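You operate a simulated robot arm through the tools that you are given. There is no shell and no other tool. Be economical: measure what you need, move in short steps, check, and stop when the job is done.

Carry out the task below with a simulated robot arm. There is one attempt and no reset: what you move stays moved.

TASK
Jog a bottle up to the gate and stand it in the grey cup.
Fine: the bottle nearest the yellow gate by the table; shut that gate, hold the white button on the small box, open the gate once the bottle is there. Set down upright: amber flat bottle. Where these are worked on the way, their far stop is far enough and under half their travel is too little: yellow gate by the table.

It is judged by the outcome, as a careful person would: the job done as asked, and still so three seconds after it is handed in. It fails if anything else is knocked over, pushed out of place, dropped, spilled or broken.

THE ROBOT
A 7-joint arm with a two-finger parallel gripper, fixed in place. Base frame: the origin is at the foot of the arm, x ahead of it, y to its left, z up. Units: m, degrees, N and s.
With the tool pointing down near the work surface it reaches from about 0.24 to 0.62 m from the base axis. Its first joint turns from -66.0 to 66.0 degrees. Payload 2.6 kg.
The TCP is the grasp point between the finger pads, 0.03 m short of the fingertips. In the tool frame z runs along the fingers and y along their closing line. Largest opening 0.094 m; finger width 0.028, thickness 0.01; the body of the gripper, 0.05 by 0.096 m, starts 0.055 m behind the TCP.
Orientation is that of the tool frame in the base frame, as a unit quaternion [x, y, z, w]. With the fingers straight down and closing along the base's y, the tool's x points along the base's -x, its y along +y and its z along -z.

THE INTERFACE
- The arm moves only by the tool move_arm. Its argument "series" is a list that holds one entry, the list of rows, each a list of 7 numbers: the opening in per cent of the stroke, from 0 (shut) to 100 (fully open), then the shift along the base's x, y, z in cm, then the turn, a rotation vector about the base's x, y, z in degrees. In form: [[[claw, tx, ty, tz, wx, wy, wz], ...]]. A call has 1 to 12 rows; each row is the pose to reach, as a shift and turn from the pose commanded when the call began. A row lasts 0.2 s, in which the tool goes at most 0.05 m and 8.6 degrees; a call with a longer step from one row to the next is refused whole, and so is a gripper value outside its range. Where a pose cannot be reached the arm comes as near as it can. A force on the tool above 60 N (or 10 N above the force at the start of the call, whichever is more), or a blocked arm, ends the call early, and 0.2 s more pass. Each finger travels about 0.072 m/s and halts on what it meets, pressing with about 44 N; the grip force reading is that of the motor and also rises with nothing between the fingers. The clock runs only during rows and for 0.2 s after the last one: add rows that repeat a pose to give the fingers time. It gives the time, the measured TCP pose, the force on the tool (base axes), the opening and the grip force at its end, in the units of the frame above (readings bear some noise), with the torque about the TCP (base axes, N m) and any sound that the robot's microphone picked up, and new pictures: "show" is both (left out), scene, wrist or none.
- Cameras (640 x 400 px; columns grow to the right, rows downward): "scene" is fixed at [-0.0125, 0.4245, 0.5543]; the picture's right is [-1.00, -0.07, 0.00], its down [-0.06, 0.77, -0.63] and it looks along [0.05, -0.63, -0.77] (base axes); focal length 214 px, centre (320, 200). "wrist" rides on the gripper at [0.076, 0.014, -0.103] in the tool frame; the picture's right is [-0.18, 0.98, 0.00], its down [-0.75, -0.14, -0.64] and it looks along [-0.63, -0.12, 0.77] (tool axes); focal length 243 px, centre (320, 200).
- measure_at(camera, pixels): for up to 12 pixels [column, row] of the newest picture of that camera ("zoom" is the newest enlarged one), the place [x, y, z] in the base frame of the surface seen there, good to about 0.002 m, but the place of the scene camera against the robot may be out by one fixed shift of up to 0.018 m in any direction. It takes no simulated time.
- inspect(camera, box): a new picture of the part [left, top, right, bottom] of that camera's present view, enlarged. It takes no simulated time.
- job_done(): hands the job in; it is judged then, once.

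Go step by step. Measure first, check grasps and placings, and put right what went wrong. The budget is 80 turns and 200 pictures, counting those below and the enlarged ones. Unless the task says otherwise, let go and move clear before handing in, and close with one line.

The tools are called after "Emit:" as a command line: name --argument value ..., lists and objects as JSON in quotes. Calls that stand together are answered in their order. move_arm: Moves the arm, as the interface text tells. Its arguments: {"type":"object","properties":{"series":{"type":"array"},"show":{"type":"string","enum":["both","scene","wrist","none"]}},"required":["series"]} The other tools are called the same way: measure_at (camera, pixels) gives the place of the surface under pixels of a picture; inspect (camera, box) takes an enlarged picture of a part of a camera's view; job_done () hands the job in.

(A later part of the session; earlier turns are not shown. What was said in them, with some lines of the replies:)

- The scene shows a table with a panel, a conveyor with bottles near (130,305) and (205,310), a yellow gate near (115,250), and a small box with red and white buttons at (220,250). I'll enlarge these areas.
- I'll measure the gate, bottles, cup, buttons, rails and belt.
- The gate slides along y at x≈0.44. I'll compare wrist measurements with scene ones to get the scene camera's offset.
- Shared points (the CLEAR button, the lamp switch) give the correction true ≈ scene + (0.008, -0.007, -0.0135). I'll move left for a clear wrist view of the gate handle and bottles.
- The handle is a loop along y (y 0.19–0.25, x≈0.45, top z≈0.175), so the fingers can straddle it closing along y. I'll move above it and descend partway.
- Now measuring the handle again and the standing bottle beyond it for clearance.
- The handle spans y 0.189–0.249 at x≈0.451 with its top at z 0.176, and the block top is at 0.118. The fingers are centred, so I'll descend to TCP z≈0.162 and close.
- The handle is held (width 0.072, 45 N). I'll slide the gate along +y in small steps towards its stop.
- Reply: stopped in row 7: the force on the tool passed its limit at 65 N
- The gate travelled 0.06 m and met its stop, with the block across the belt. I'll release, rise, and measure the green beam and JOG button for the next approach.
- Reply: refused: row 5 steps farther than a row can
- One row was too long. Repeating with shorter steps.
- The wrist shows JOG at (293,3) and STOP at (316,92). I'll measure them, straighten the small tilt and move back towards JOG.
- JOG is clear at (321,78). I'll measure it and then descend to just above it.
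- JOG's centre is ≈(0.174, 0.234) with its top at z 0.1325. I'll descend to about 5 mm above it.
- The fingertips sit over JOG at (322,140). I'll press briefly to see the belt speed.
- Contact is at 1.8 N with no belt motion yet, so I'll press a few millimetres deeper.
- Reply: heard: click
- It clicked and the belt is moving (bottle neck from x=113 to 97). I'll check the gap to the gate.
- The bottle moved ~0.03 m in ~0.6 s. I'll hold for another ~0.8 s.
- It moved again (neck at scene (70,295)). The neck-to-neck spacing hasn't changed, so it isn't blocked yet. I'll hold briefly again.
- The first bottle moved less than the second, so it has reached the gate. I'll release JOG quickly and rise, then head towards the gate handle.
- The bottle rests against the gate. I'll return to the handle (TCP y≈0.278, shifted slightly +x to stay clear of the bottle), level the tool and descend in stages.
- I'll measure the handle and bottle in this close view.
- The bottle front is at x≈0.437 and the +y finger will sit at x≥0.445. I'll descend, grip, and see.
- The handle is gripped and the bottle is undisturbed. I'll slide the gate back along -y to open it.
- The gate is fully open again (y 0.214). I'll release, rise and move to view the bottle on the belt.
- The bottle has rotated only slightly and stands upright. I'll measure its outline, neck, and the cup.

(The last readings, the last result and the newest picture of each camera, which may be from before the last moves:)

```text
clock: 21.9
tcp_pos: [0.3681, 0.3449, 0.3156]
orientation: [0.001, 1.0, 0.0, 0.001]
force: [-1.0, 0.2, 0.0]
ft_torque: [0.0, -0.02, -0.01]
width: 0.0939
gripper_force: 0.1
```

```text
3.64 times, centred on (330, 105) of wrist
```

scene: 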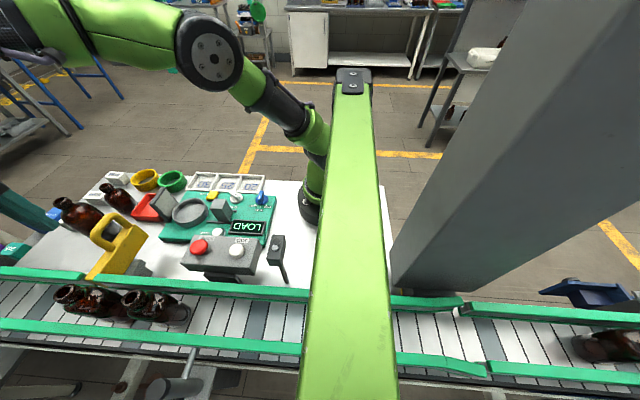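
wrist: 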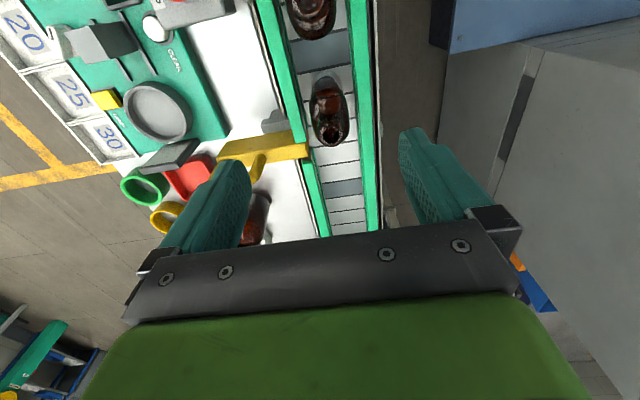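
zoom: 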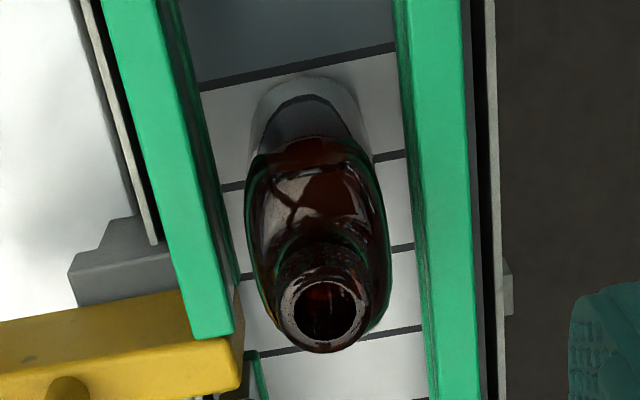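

I need the body's side edges and the rail gaps to choose the grasp height.

Emit:
measure_at --camera "wrist" --pixels '[[311, 105], [312, 115], [313, 122], [346, 108], [348, 117], [346, 127], [335, 92], [330, 100], [298, 110], [291, 110], [359, 110], [365, 110]]'

Emit:
measure_at --camera "scene" --pixels '[[85, 293], [100, 298], [95, 303], [112, 298], [110, 310], [125, 305], [71, 285], [100, 326], [60, 296], [130, 312], [95, 310], [105, 290]]'

Emit:
inspect --camera "scene" --box '[40, 265, 200, 345]'

```text
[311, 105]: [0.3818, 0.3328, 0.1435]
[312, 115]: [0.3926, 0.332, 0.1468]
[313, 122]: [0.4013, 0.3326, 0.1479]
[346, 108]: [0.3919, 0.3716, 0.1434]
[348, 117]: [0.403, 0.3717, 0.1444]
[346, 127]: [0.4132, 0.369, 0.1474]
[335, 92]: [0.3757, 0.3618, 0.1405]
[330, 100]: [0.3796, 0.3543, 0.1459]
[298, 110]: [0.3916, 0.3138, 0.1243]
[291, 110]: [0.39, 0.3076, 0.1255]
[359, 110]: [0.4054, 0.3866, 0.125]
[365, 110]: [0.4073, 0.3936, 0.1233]
```

```text
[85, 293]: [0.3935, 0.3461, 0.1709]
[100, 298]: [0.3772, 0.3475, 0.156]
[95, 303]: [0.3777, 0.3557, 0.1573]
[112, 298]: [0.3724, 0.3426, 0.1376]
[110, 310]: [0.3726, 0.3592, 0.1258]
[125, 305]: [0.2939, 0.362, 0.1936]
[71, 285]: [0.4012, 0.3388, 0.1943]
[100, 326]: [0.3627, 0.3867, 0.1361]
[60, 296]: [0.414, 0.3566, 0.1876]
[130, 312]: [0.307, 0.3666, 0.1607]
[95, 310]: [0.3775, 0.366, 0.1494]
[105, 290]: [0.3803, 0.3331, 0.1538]
```

```text
4.00 times, centred on (120, 305) of scene
```

zoom: 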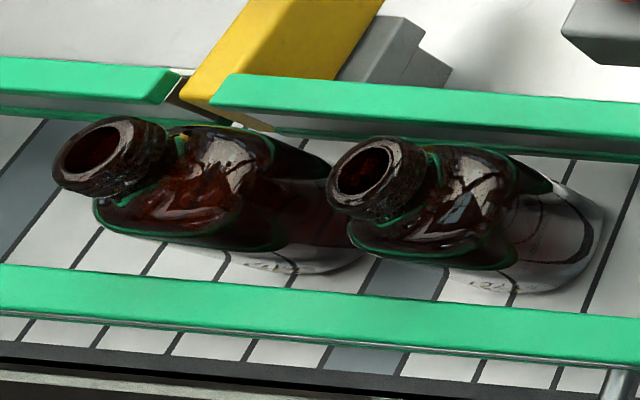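

The body is ~0.066 (x) by 0.040 (y), centred at (0.405, 0.352), flat-sided up to z≈0.147. Rail tops are at 0.125. I'll grip across y with the tips just above the rails (TCP z≈0.159).

Emit:
move_arm --series '[[[100, 3.7, 0.7, -4, 0, 0, 0], [100, 3.7, 0.7, -8, 0, 0, 0], [100, 3.7, 0.7, -12, 0, 0, 0], [100, 3.7, 0.7, -14.5, 0, 0, 0], [100, 3.7, 0.7, -15.6, 0, 0, 0], [100, 3.7, 0.7, -15.6, 0, 0, 0]]]'

Emit:
inspect --camera "wrist" --box '[200, 40, 440, 240]'

```text
refused: row 1 steps farther than a row can; nothing moved
```

```text
2.00 times, centred on (320, 140) of wrist
```

zoom: 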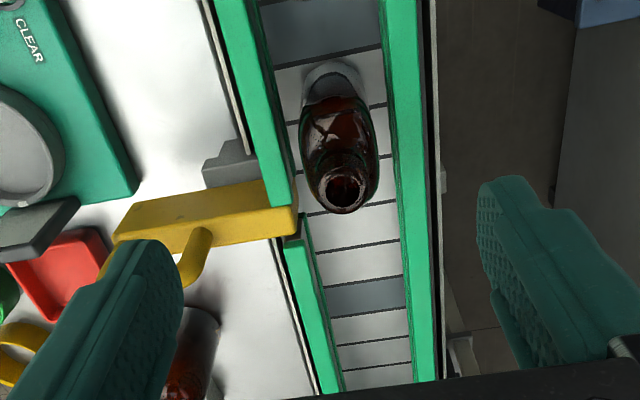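

The first row was too long, so I'll repeat with shorter steps.

Emit:
move_arm --series '[[[100, 2.5, 0.7, -2, 0, 0, 0], [100, 3.7, 0.7, -6, 0, 0, 0], [100, 3.7, 0.7, -10, 0, 0, 0], [100, 3.7, 0.7, -13.5, 0, 0, 0], [100, 3.7, 0.7, -15.6, 0, 0, 0], [100, 3.7, 0.7, -15.6, 0, 0, 0]]]'

Emit:
inspect --camera "wrist" --box '[200, 40, 440, 240]'

```text
clock: 23.2
tcp_pos: [0.4053, 0.3524, 0.1553]
orientation: [0.001, 1.0, 0.0, 0.0]
force: [1.1, -0.6, 0.1]
ft_torque: [0.03, -0.02, 0.0]
width: 0.0942
gripper_force: 0.1
```

scene: 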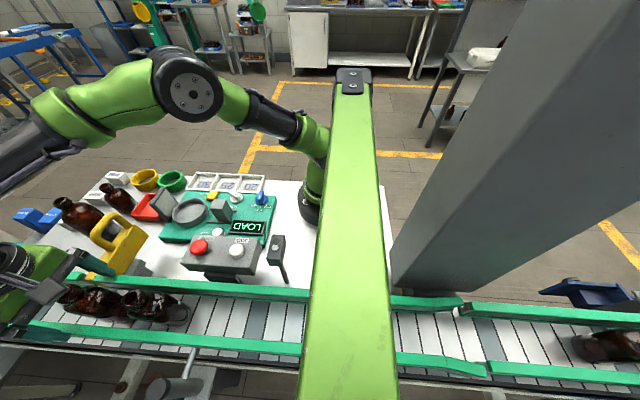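
wrist: 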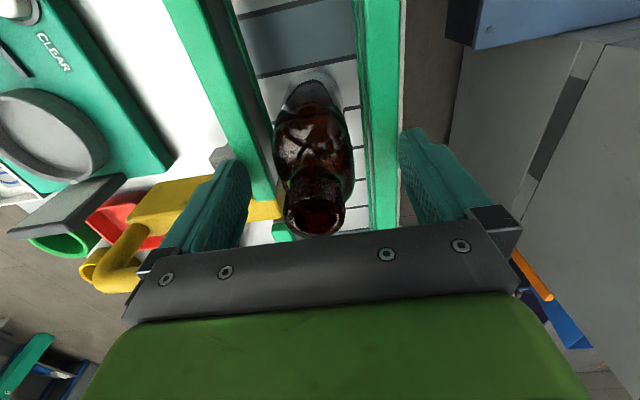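

```text
2.00 times, centred on (320, 140) of wrist
```

zoom: 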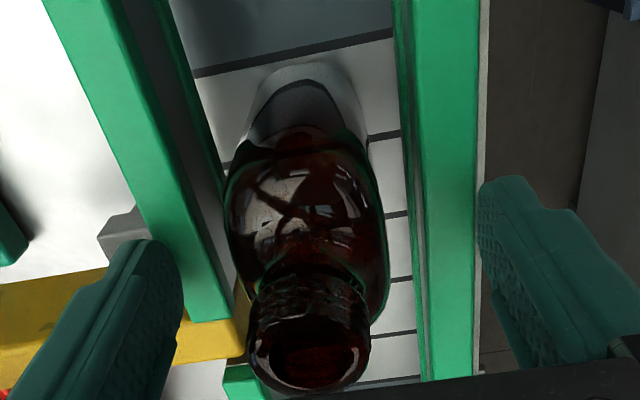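

The bottle's neck is between the fingers with no contact, and the tips are right at rail height. I'll rise 3 mm and close.

Emit:
move_arm --series '[[[100, 0, 0, 0.3, 0, 0, 0], [70, 0, 0, 0.3, 0, 0, 0], [50, 0, 0, 0.3, 0, 0, 0], [38, 0, 0, 0.3, 0, 0, 0], [30, 0, 0, 0.3, 0, 0, 0], [30, 0, 0, 0.3, 0, 0, 0]]]'

Emit:
inspect --camera "wrist" --box '[200, 40, 440, 240]'

```text
clock: 24.6
tcp_pos: [0.4053, 0.3527, 0.1595]
orientation: [0.0, 1.0, 0.0, 0.001]
force: [0.5, -0.7, 2.5]
ft_torque: [-0.03, 0.01, 0.0]
width: 0.0451
gripper_force: 44.1
```

scene: 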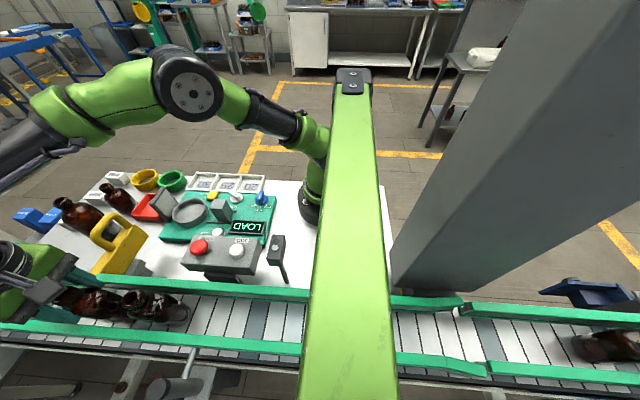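
wrist: 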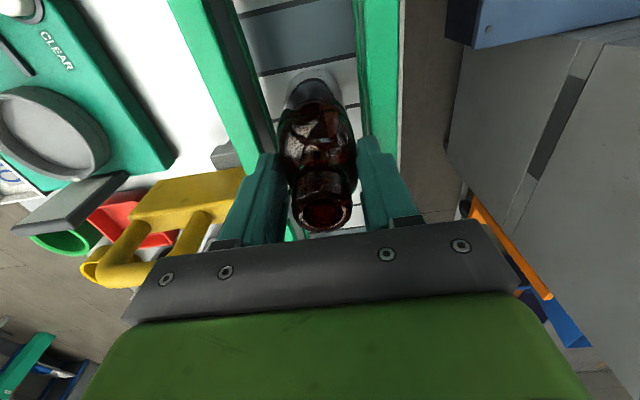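

```text
2.00 times, centred on (320, 140) of wrist
```

zoom: 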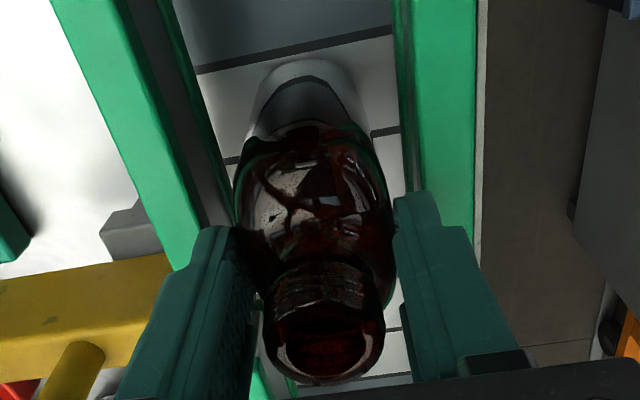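

Gripped at 0.045 m width. I'll lift 2 cm and check that it holds.

Emit:
move_arm --series '[[[30, 0, 0, 0.5, 0, 0, 0], [30, 0, 0, 1.2, 0, 0, 0], [30, 0, 0, 2, 0, 0, 0], [30, 0, 0, 2, 0, 0, 0]]]'

Emit:
inspect --camera "scene" --box '[20, 240, 220, 365]'

```text
clock: 25.6
tcp_pos: [0.4045, 0.3517, 0.1791]
orientation: [0.001, 1.0, 0.0, 0.002]
force: [0.0, 0.3, -1.0]
ft_torque: [-0.01, -0.02, -0.01]
width: 0.0453
gripper_force: 44.4
```

scene: 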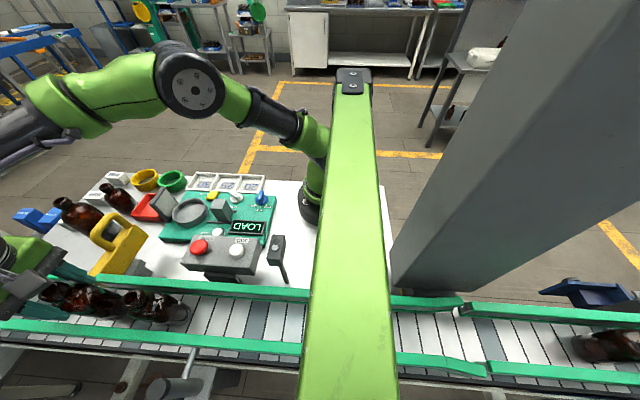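
wrist: 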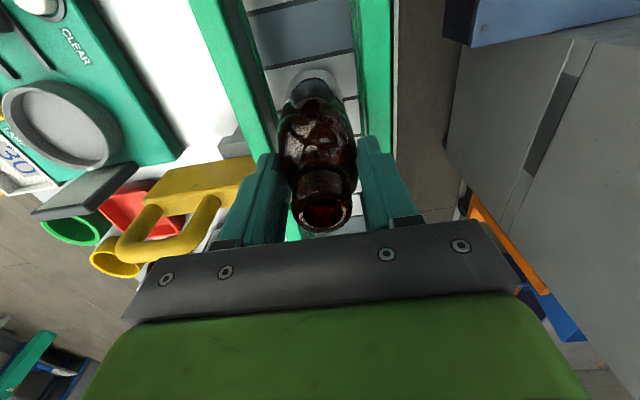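

```text
3.20 times, centred on (120, 302) of scene
```

zoom: 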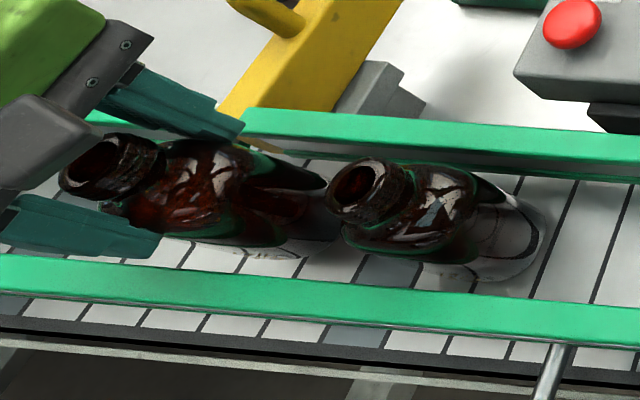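

The bottle is held upright and the second one is undisturbed. I'll measure the cup rim from this view and lift further.

Emit:
measure_at --camera "wrist" --pixels '[[5, 105], [117, 142], [60, 84], [83, 166], [30, 87], [110, 115], [20, 135], [50, 158], [107, 160], [65, 120]]'

Emit:
inspect --camera "wrist" --box '[0, 60, 192, 180]'

Emit:
move_arm --series '[[[30, 0, 0, 3, 0, 0, 0], [30, 0, 0, 6, 0, 0, 0], [30, 0, 0, 9, 0, 0, 0], [30, 0, 0, 12, 0, 0, 0], [30, 0, -3, 13, 0, 0, 0], [30, 0, -6.5, 13, 0, 0, 0], [30, 0, -10, 13, 0, 0, 0], [30, 0, -13.5, 13, 0, 0, 0], [30, 0, -16.5, 13, 0, 0, 0], [30, 0, -18, 13, 0, 0, 0], [30, 0, -18, 13, 0, 0, 0]]]'

```text
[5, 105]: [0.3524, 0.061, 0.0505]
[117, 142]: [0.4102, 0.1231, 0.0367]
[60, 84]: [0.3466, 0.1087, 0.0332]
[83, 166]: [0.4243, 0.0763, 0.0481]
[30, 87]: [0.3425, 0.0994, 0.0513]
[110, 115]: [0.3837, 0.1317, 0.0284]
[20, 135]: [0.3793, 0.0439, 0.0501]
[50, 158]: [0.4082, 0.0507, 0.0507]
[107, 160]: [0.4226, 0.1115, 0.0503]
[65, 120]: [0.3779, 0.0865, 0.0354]
```

```text
3.33 times, centred on (96, 120) of wrist
```

zoom: 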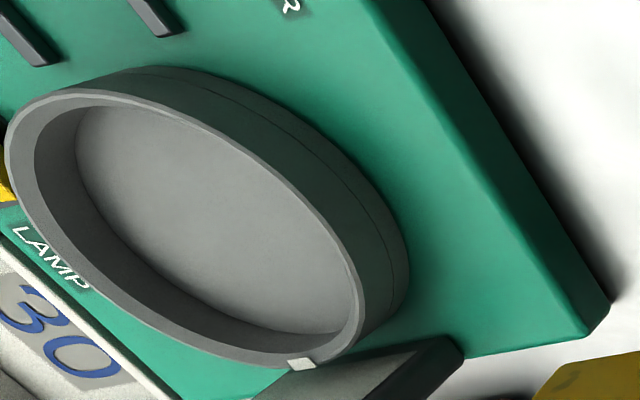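

```text
clock: 28.1
tcp_pos: [0.4063, 0.1713, 0.3116]
orientation: [0.001, 1.0, 0.0, 0.001]
force: [0.2, 0.6, -1.4]
ft_torque: [-0.05, -0.02, -0.01]
width: 0.0451
gripper_force: 44.2
```

scene: 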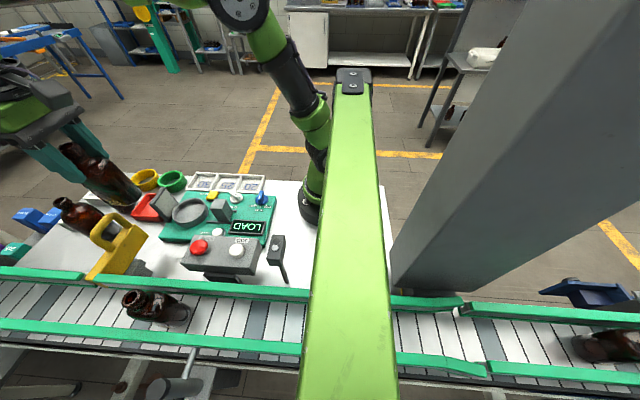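
wrist: 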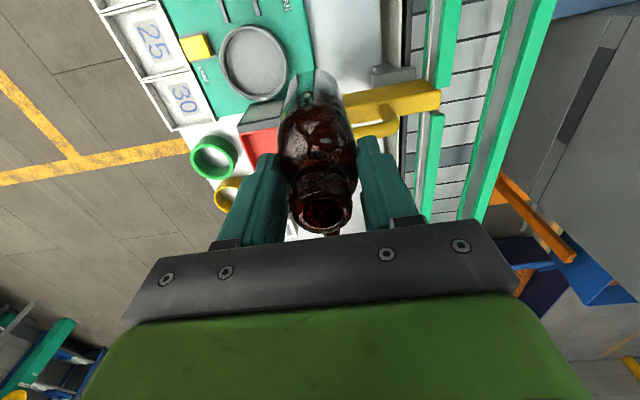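

The rim fits a circle centred at ≈(0.3845, 0.087), with floor z 0.0355. I'll move over it, stopping with the base about 4 cm above the floor, and check.

Emit:
move_arm --series '[[[30, -0.5, -3, 0, 0, 0, 0], [30, -1.2, -6, 0, 0, 0, 0], [30, -2.2, -8.4, 0, 0, 0, 0], [30, -2.2, -8.4, -3, 0, 0, 0], [30, -2.2, -8.4, -6, 0, 0, 0], [30, -2.2, -8.4, -9, 0, 0, 0], [30, -2.2, -8.4, -12, 0, 0, 0], [30, -2.2, -8.4, -12.5, 0, 0, 0], [30, -2.2, -8.4, -12.5, 0, 0, 0]]]'

Emit:
inspect --camera "scene" --box '[100, 130, 260, 250]'

Emit:
inspect --camera "wrist" --box '[200, 20, 440, 240]'

```text
clock: 30.1
tcp_pos: [0.3837, 0.0851, 0.1824]
orientation: [0.0, 1.0, 0.0, 0.001]
force: [0.1, 0.3, -0.6]
ft_torque: [-0.01, 0.02, -0.02]
width: 0.0449
gripper_force: 43.5
```

scene: 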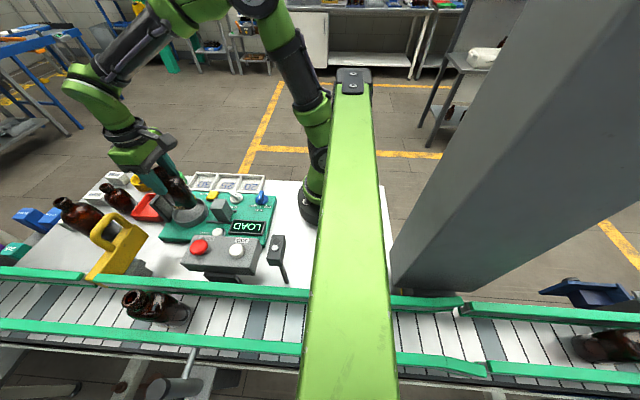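
wrist: 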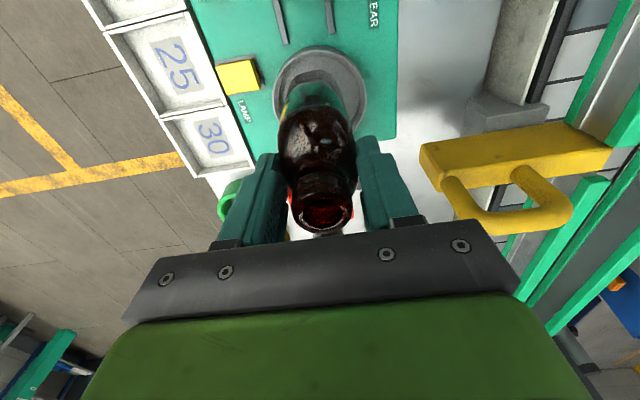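

```text
3.33 times, centred on (180, 190) of scene
```

zoom: 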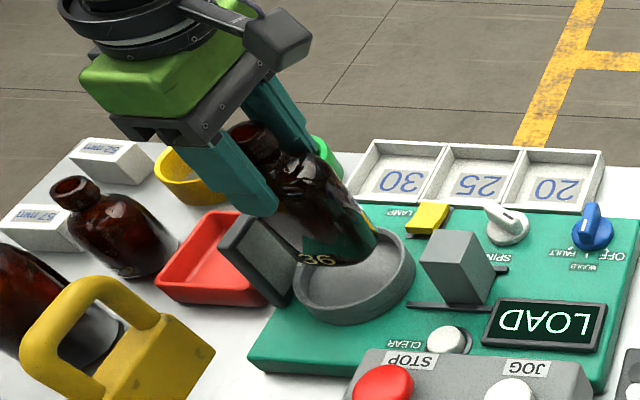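

```text
1.82 times, centred on (320, 130) of wrist
```

zoom: 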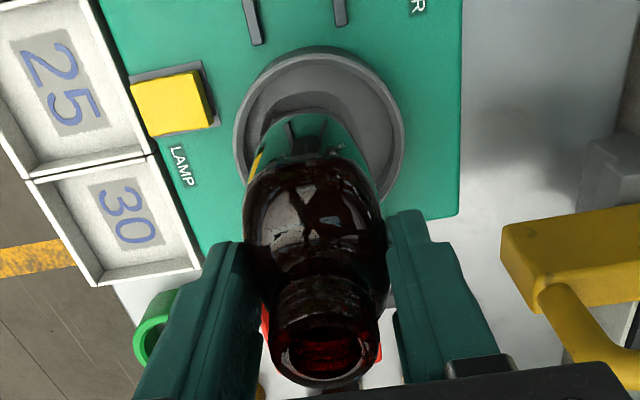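

The base hangs directly over the cup. A quick measurement of the base's rear edge will confirm centring.

Emit:
measure_at --camera "zoom" --pixels '[[300, 122], [330, 122], [310, 135], [255, 165], [370, 175], [320, 50], [320, 60], [320, 72]]'

Emit:
measure_at --camera "scene" --pixels '[[193, 203], [190, 208], [178, 210], [183, 209], [187, 195], [172, 205]]'

```text
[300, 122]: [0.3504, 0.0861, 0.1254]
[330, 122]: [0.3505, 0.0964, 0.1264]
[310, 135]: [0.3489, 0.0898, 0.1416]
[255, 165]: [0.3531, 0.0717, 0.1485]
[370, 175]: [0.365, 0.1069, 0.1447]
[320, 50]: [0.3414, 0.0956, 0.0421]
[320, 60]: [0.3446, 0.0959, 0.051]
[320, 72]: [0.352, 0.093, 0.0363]
```

```text
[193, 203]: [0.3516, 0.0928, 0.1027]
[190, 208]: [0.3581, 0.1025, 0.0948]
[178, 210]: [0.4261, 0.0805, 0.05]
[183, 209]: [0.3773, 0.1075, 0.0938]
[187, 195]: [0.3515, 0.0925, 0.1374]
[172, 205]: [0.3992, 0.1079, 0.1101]
```

The bottle spans x≈0.349–0.418, inside the rim (inner ≈0.345–0.424). I'll nudge to centre and lower gently.

Emit:
move_arm --series '[[[30, 0.1, 0.2, 0, 0, 0, 0], [30, 0.1, 0.2, -1.2, 0, 0, 0], [30, 0.1, 0.2, -2.4, 0, 0, 0], [30, 0.1, 0.2, -3.1, 0, 0, 0], [30, 0.1, 0.2, -3.4, 0, 0, 0], [30, 0.1, 0.2, -3.4, 0, 0, 0]]]'

Emit:
inspect --camera "scene" --box '[120, 150, 240, 240]'

```text
clock: 31.4
tcp_pos: [0.384, 0.0891, 0.1509]
orientation: [0.002, 1.0, 0.001, 0.001]
force: [-0.2, -0.2, -1.0]
ft_torque: [0.04, 0.0, -0.01]
width: 0.0446
gripper_force: 43.9
```

scene: 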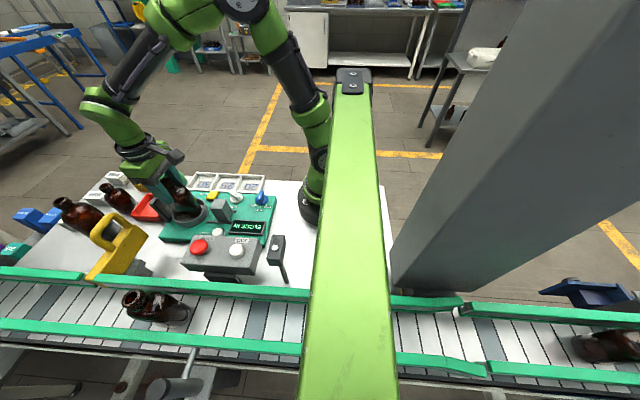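
wrist: 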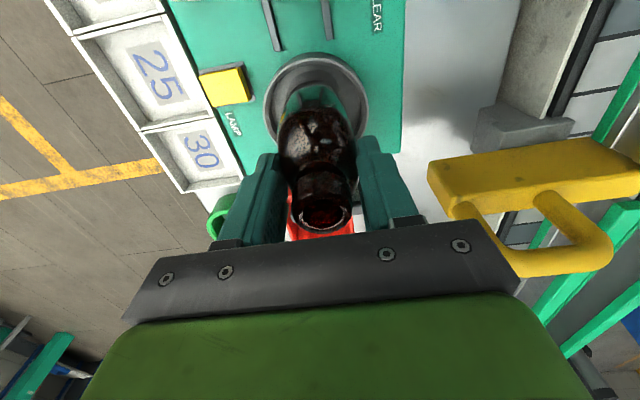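

```text
4.44 times, centred on (180, 195) of scene
```

zoom: 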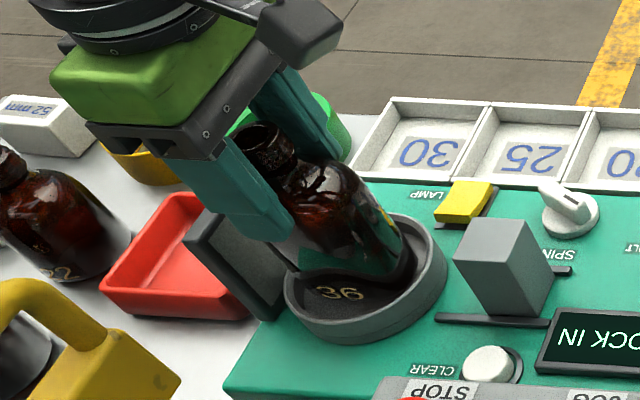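

The base is inside the rim and the display has changed. I'll lower the last millimetres in small steps until I feel contact.

Emit:
move_arm --series '[[[30, 0, -0.1, -0.2, 0, 0, 0], [30, 0, -0.1, -0.4, 0, 0, 0], [30, 0, -0.1, -0.4, 0, 0, 0]]]'

Emit:
inspect --camera "scene" --box '[160, 175, 280, 255]'

```text
clock: 32.2
tcp_pos: [0.3842, 0.0875, 0.1467]
orientation: [0.001, 1.0, 0.0, 0.001]
force: [-0.6, -0.3, -1.4]
ft_torque: [0.0, 0.01, -0.01]
width: 0.045
gripper_force: 44.2
```

scene: 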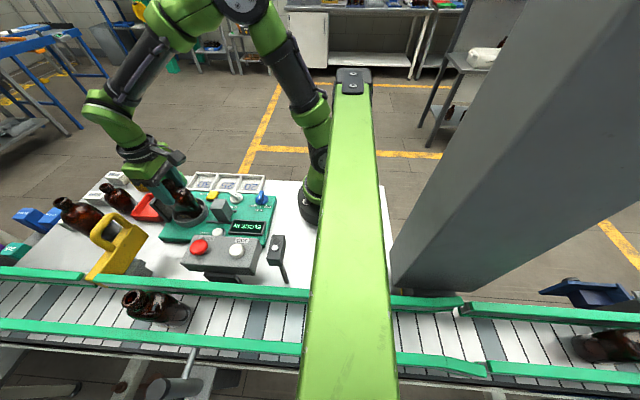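
wrist: 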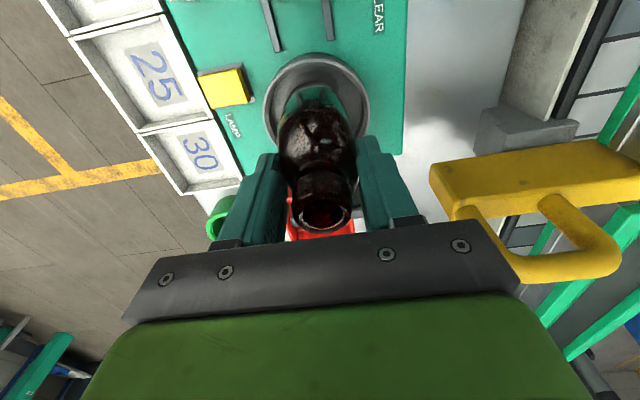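

```text
5.00 times, centred on (220, 215) of scene
```

zoom: 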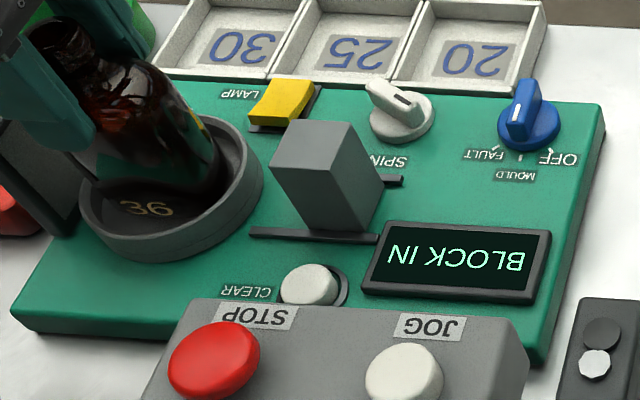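

The display reads "BLOCK IN" but there is no contact force yet, so I'll go a bit lower.

Emit:
move_arm --series '[[[30, 0, 0, -0.1, 0, 0, 0], [30, 0, 0, -0.2, 0, 0, 0], [30, 0, 0, -0.2, 0, 0, 0]]]' --show "none"

```text
clock: 33.0
tcp_pos: [0.3849, 0.0892, 0.1457]
orientation: [0.001, 1.0, 0.0, 0.002]
force: [-3.4, -1.9, 14.1]
ft_torque: [0.01, 0.38, -0.01]
width: 0.0447
gripper_force: 44.7
```

Contact at 14 N, so the base is on the cup floor. I'll ease up 1 mm, open the fingers gradually, then rise straight up.

Emit:
move_arm --series '[[[30, 0, 0, 0.1, 0, 0, 0], [55, 0, 0, 0.1, 0, 0, 0], [75, 0, 0, 0.1, 0, 0, 0], [90, 0, 0, 0.1, 0, 0, 0], [90, 0, 0, 0.1, 0, 0, 0]]]'

Emit:
inspect --camera "scene" --box '[120, 150, 240, 240]'

```text
clock: 34.2
tcp_pos: [0.385, 0.089, 0.1448]
orientation: [0.001, 1.0, 0.0, 0.001]
force: [-0.9, 0.7, -0.1]
ft_torque: [0.04, -0.01, 0.01]
width: 0.0845
gripper_force: 0.0
```

scene: 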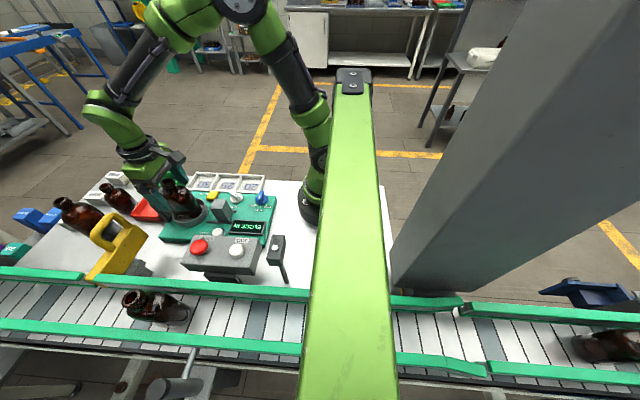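
wrist: 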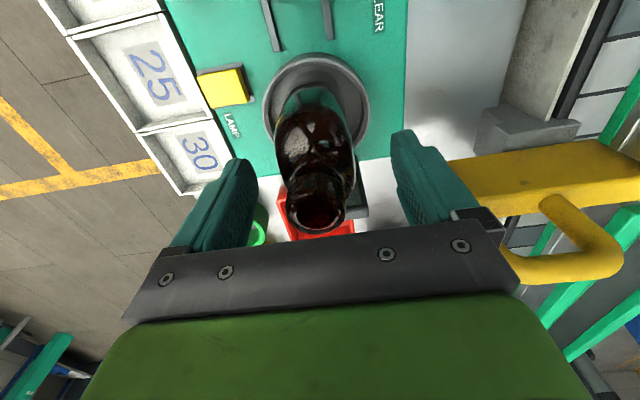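

```text
4.44 times, centred on (180, 195) of scene
```

zoom: 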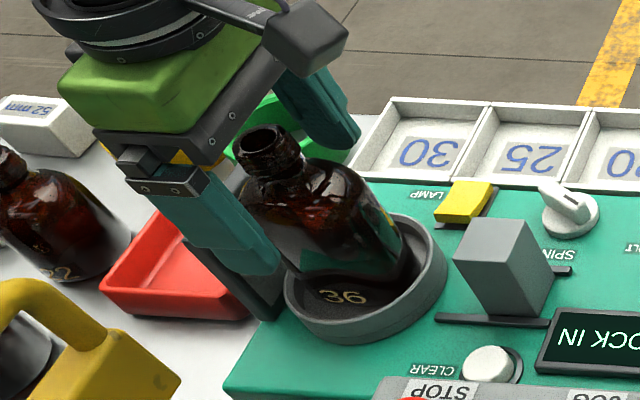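

The bottle is free and standing. I'll rise straight up and clear, then check uprightness.

Emit:
move_arm --series '[[[95, 0, 0, 2, 0, 0, 0], [95, 0, 0, 6, 0, 0, 0], [95, 0, 0, 10, 0, 0, 0], [95, 0, 0, 14, 0, 0, 0], [95, 0, 0, 17, 0, 0, 0], [95, -3, 0, 18, 0, 0, 0], [95, -4, 0, 18, 0, 0, 0], [95, -4, 0, 18, 0, 0, 0]]]'

Emit:
inspect --camera "scene" --box '[120, 150, 240, 240]'

Emit:
inspect --camera "wrist" --box '[220, 40, 420, 240]'

```text
clock: 36.0
tcp_pos: [0.3456, 0.0868, 0.3261]
orientation: [0.001, 1.0, 0.0, 0.001]
force: [0.5, 0.3, -0.2]
ft_torque: [-0.04, -0.02, -0.03]
width: 0.0895
gripper_force: 0.1
```

scene: 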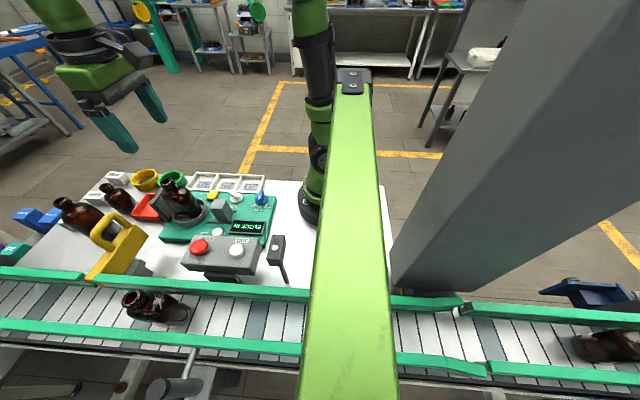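
wrist: 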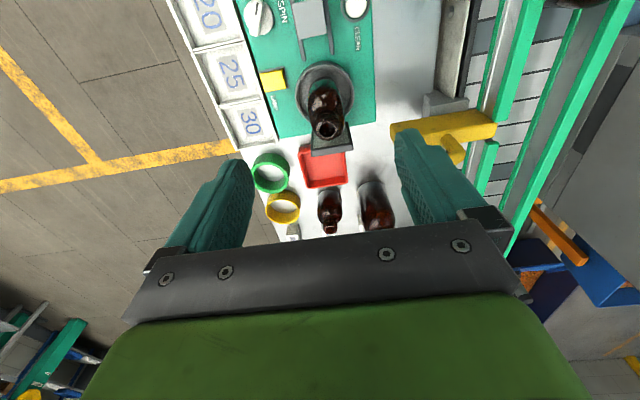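

```text
4.44 times, centred on (180, 195) of scene
```

zoom: 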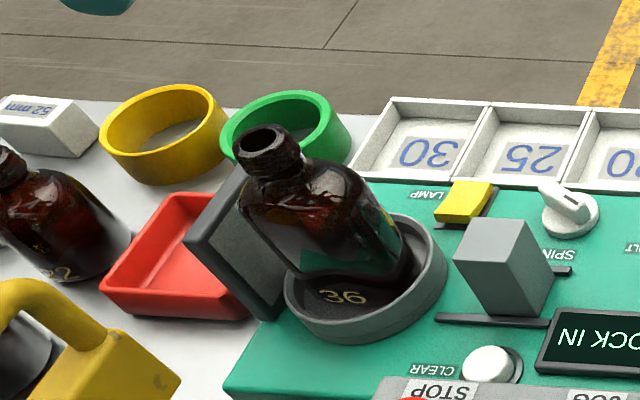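

```text
2.00 times, centred on (320, 140) of wrist
```

zoom: 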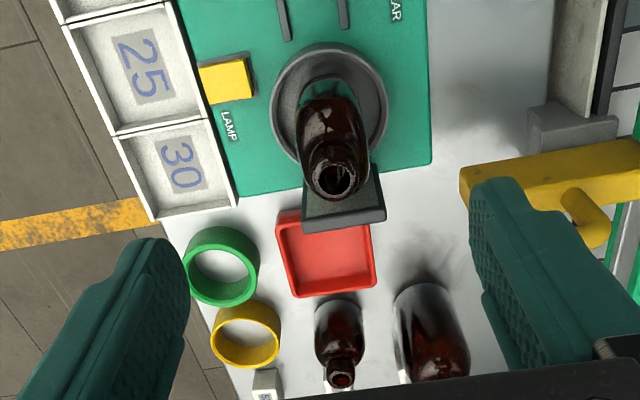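

I'll check uprightness by comparing the neck position and rim level with the base.

Emit:
measure_at --camera "zoom" --pixels '[[333, 160], [311, 178], [356, 178], [334, 197], [302, 120], [365, 128], [330, 95], [325, 92]]'

Emit:
inspect --camera "wrist" --box '[290, 60, 370, 150]'

```text
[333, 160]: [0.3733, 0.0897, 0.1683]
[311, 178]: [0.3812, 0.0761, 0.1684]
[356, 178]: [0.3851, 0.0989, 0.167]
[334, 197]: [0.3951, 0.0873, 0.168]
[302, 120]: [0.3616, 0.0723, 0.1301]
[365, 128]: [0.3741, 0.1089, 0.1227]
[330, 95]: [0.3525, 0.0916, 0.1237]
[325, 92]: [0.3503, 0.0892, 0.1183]
```

```text
4.44 times, centred on (330, 105) of wrist
```

zoom: 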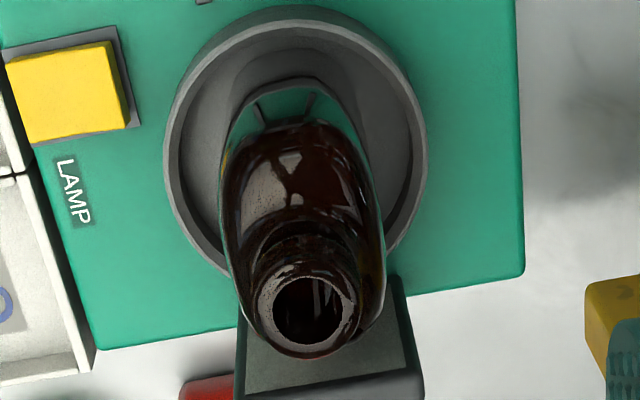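

The neck rim is level at z≈0.168 (= floor 0.0355 + height 0.132) and centred at (0.384, 0.088) over the cup, so the bottle stands upright. The gate is open, the gripper is clear and the other items are in place, so I'll hand in.

Emit:
job_done

```text
The job is handed in.
```

The amber flat bottle was jogged up to the closed yellow gate, the gate was reopened, and the bottle now stands upright in the grey cup with the arm clear.
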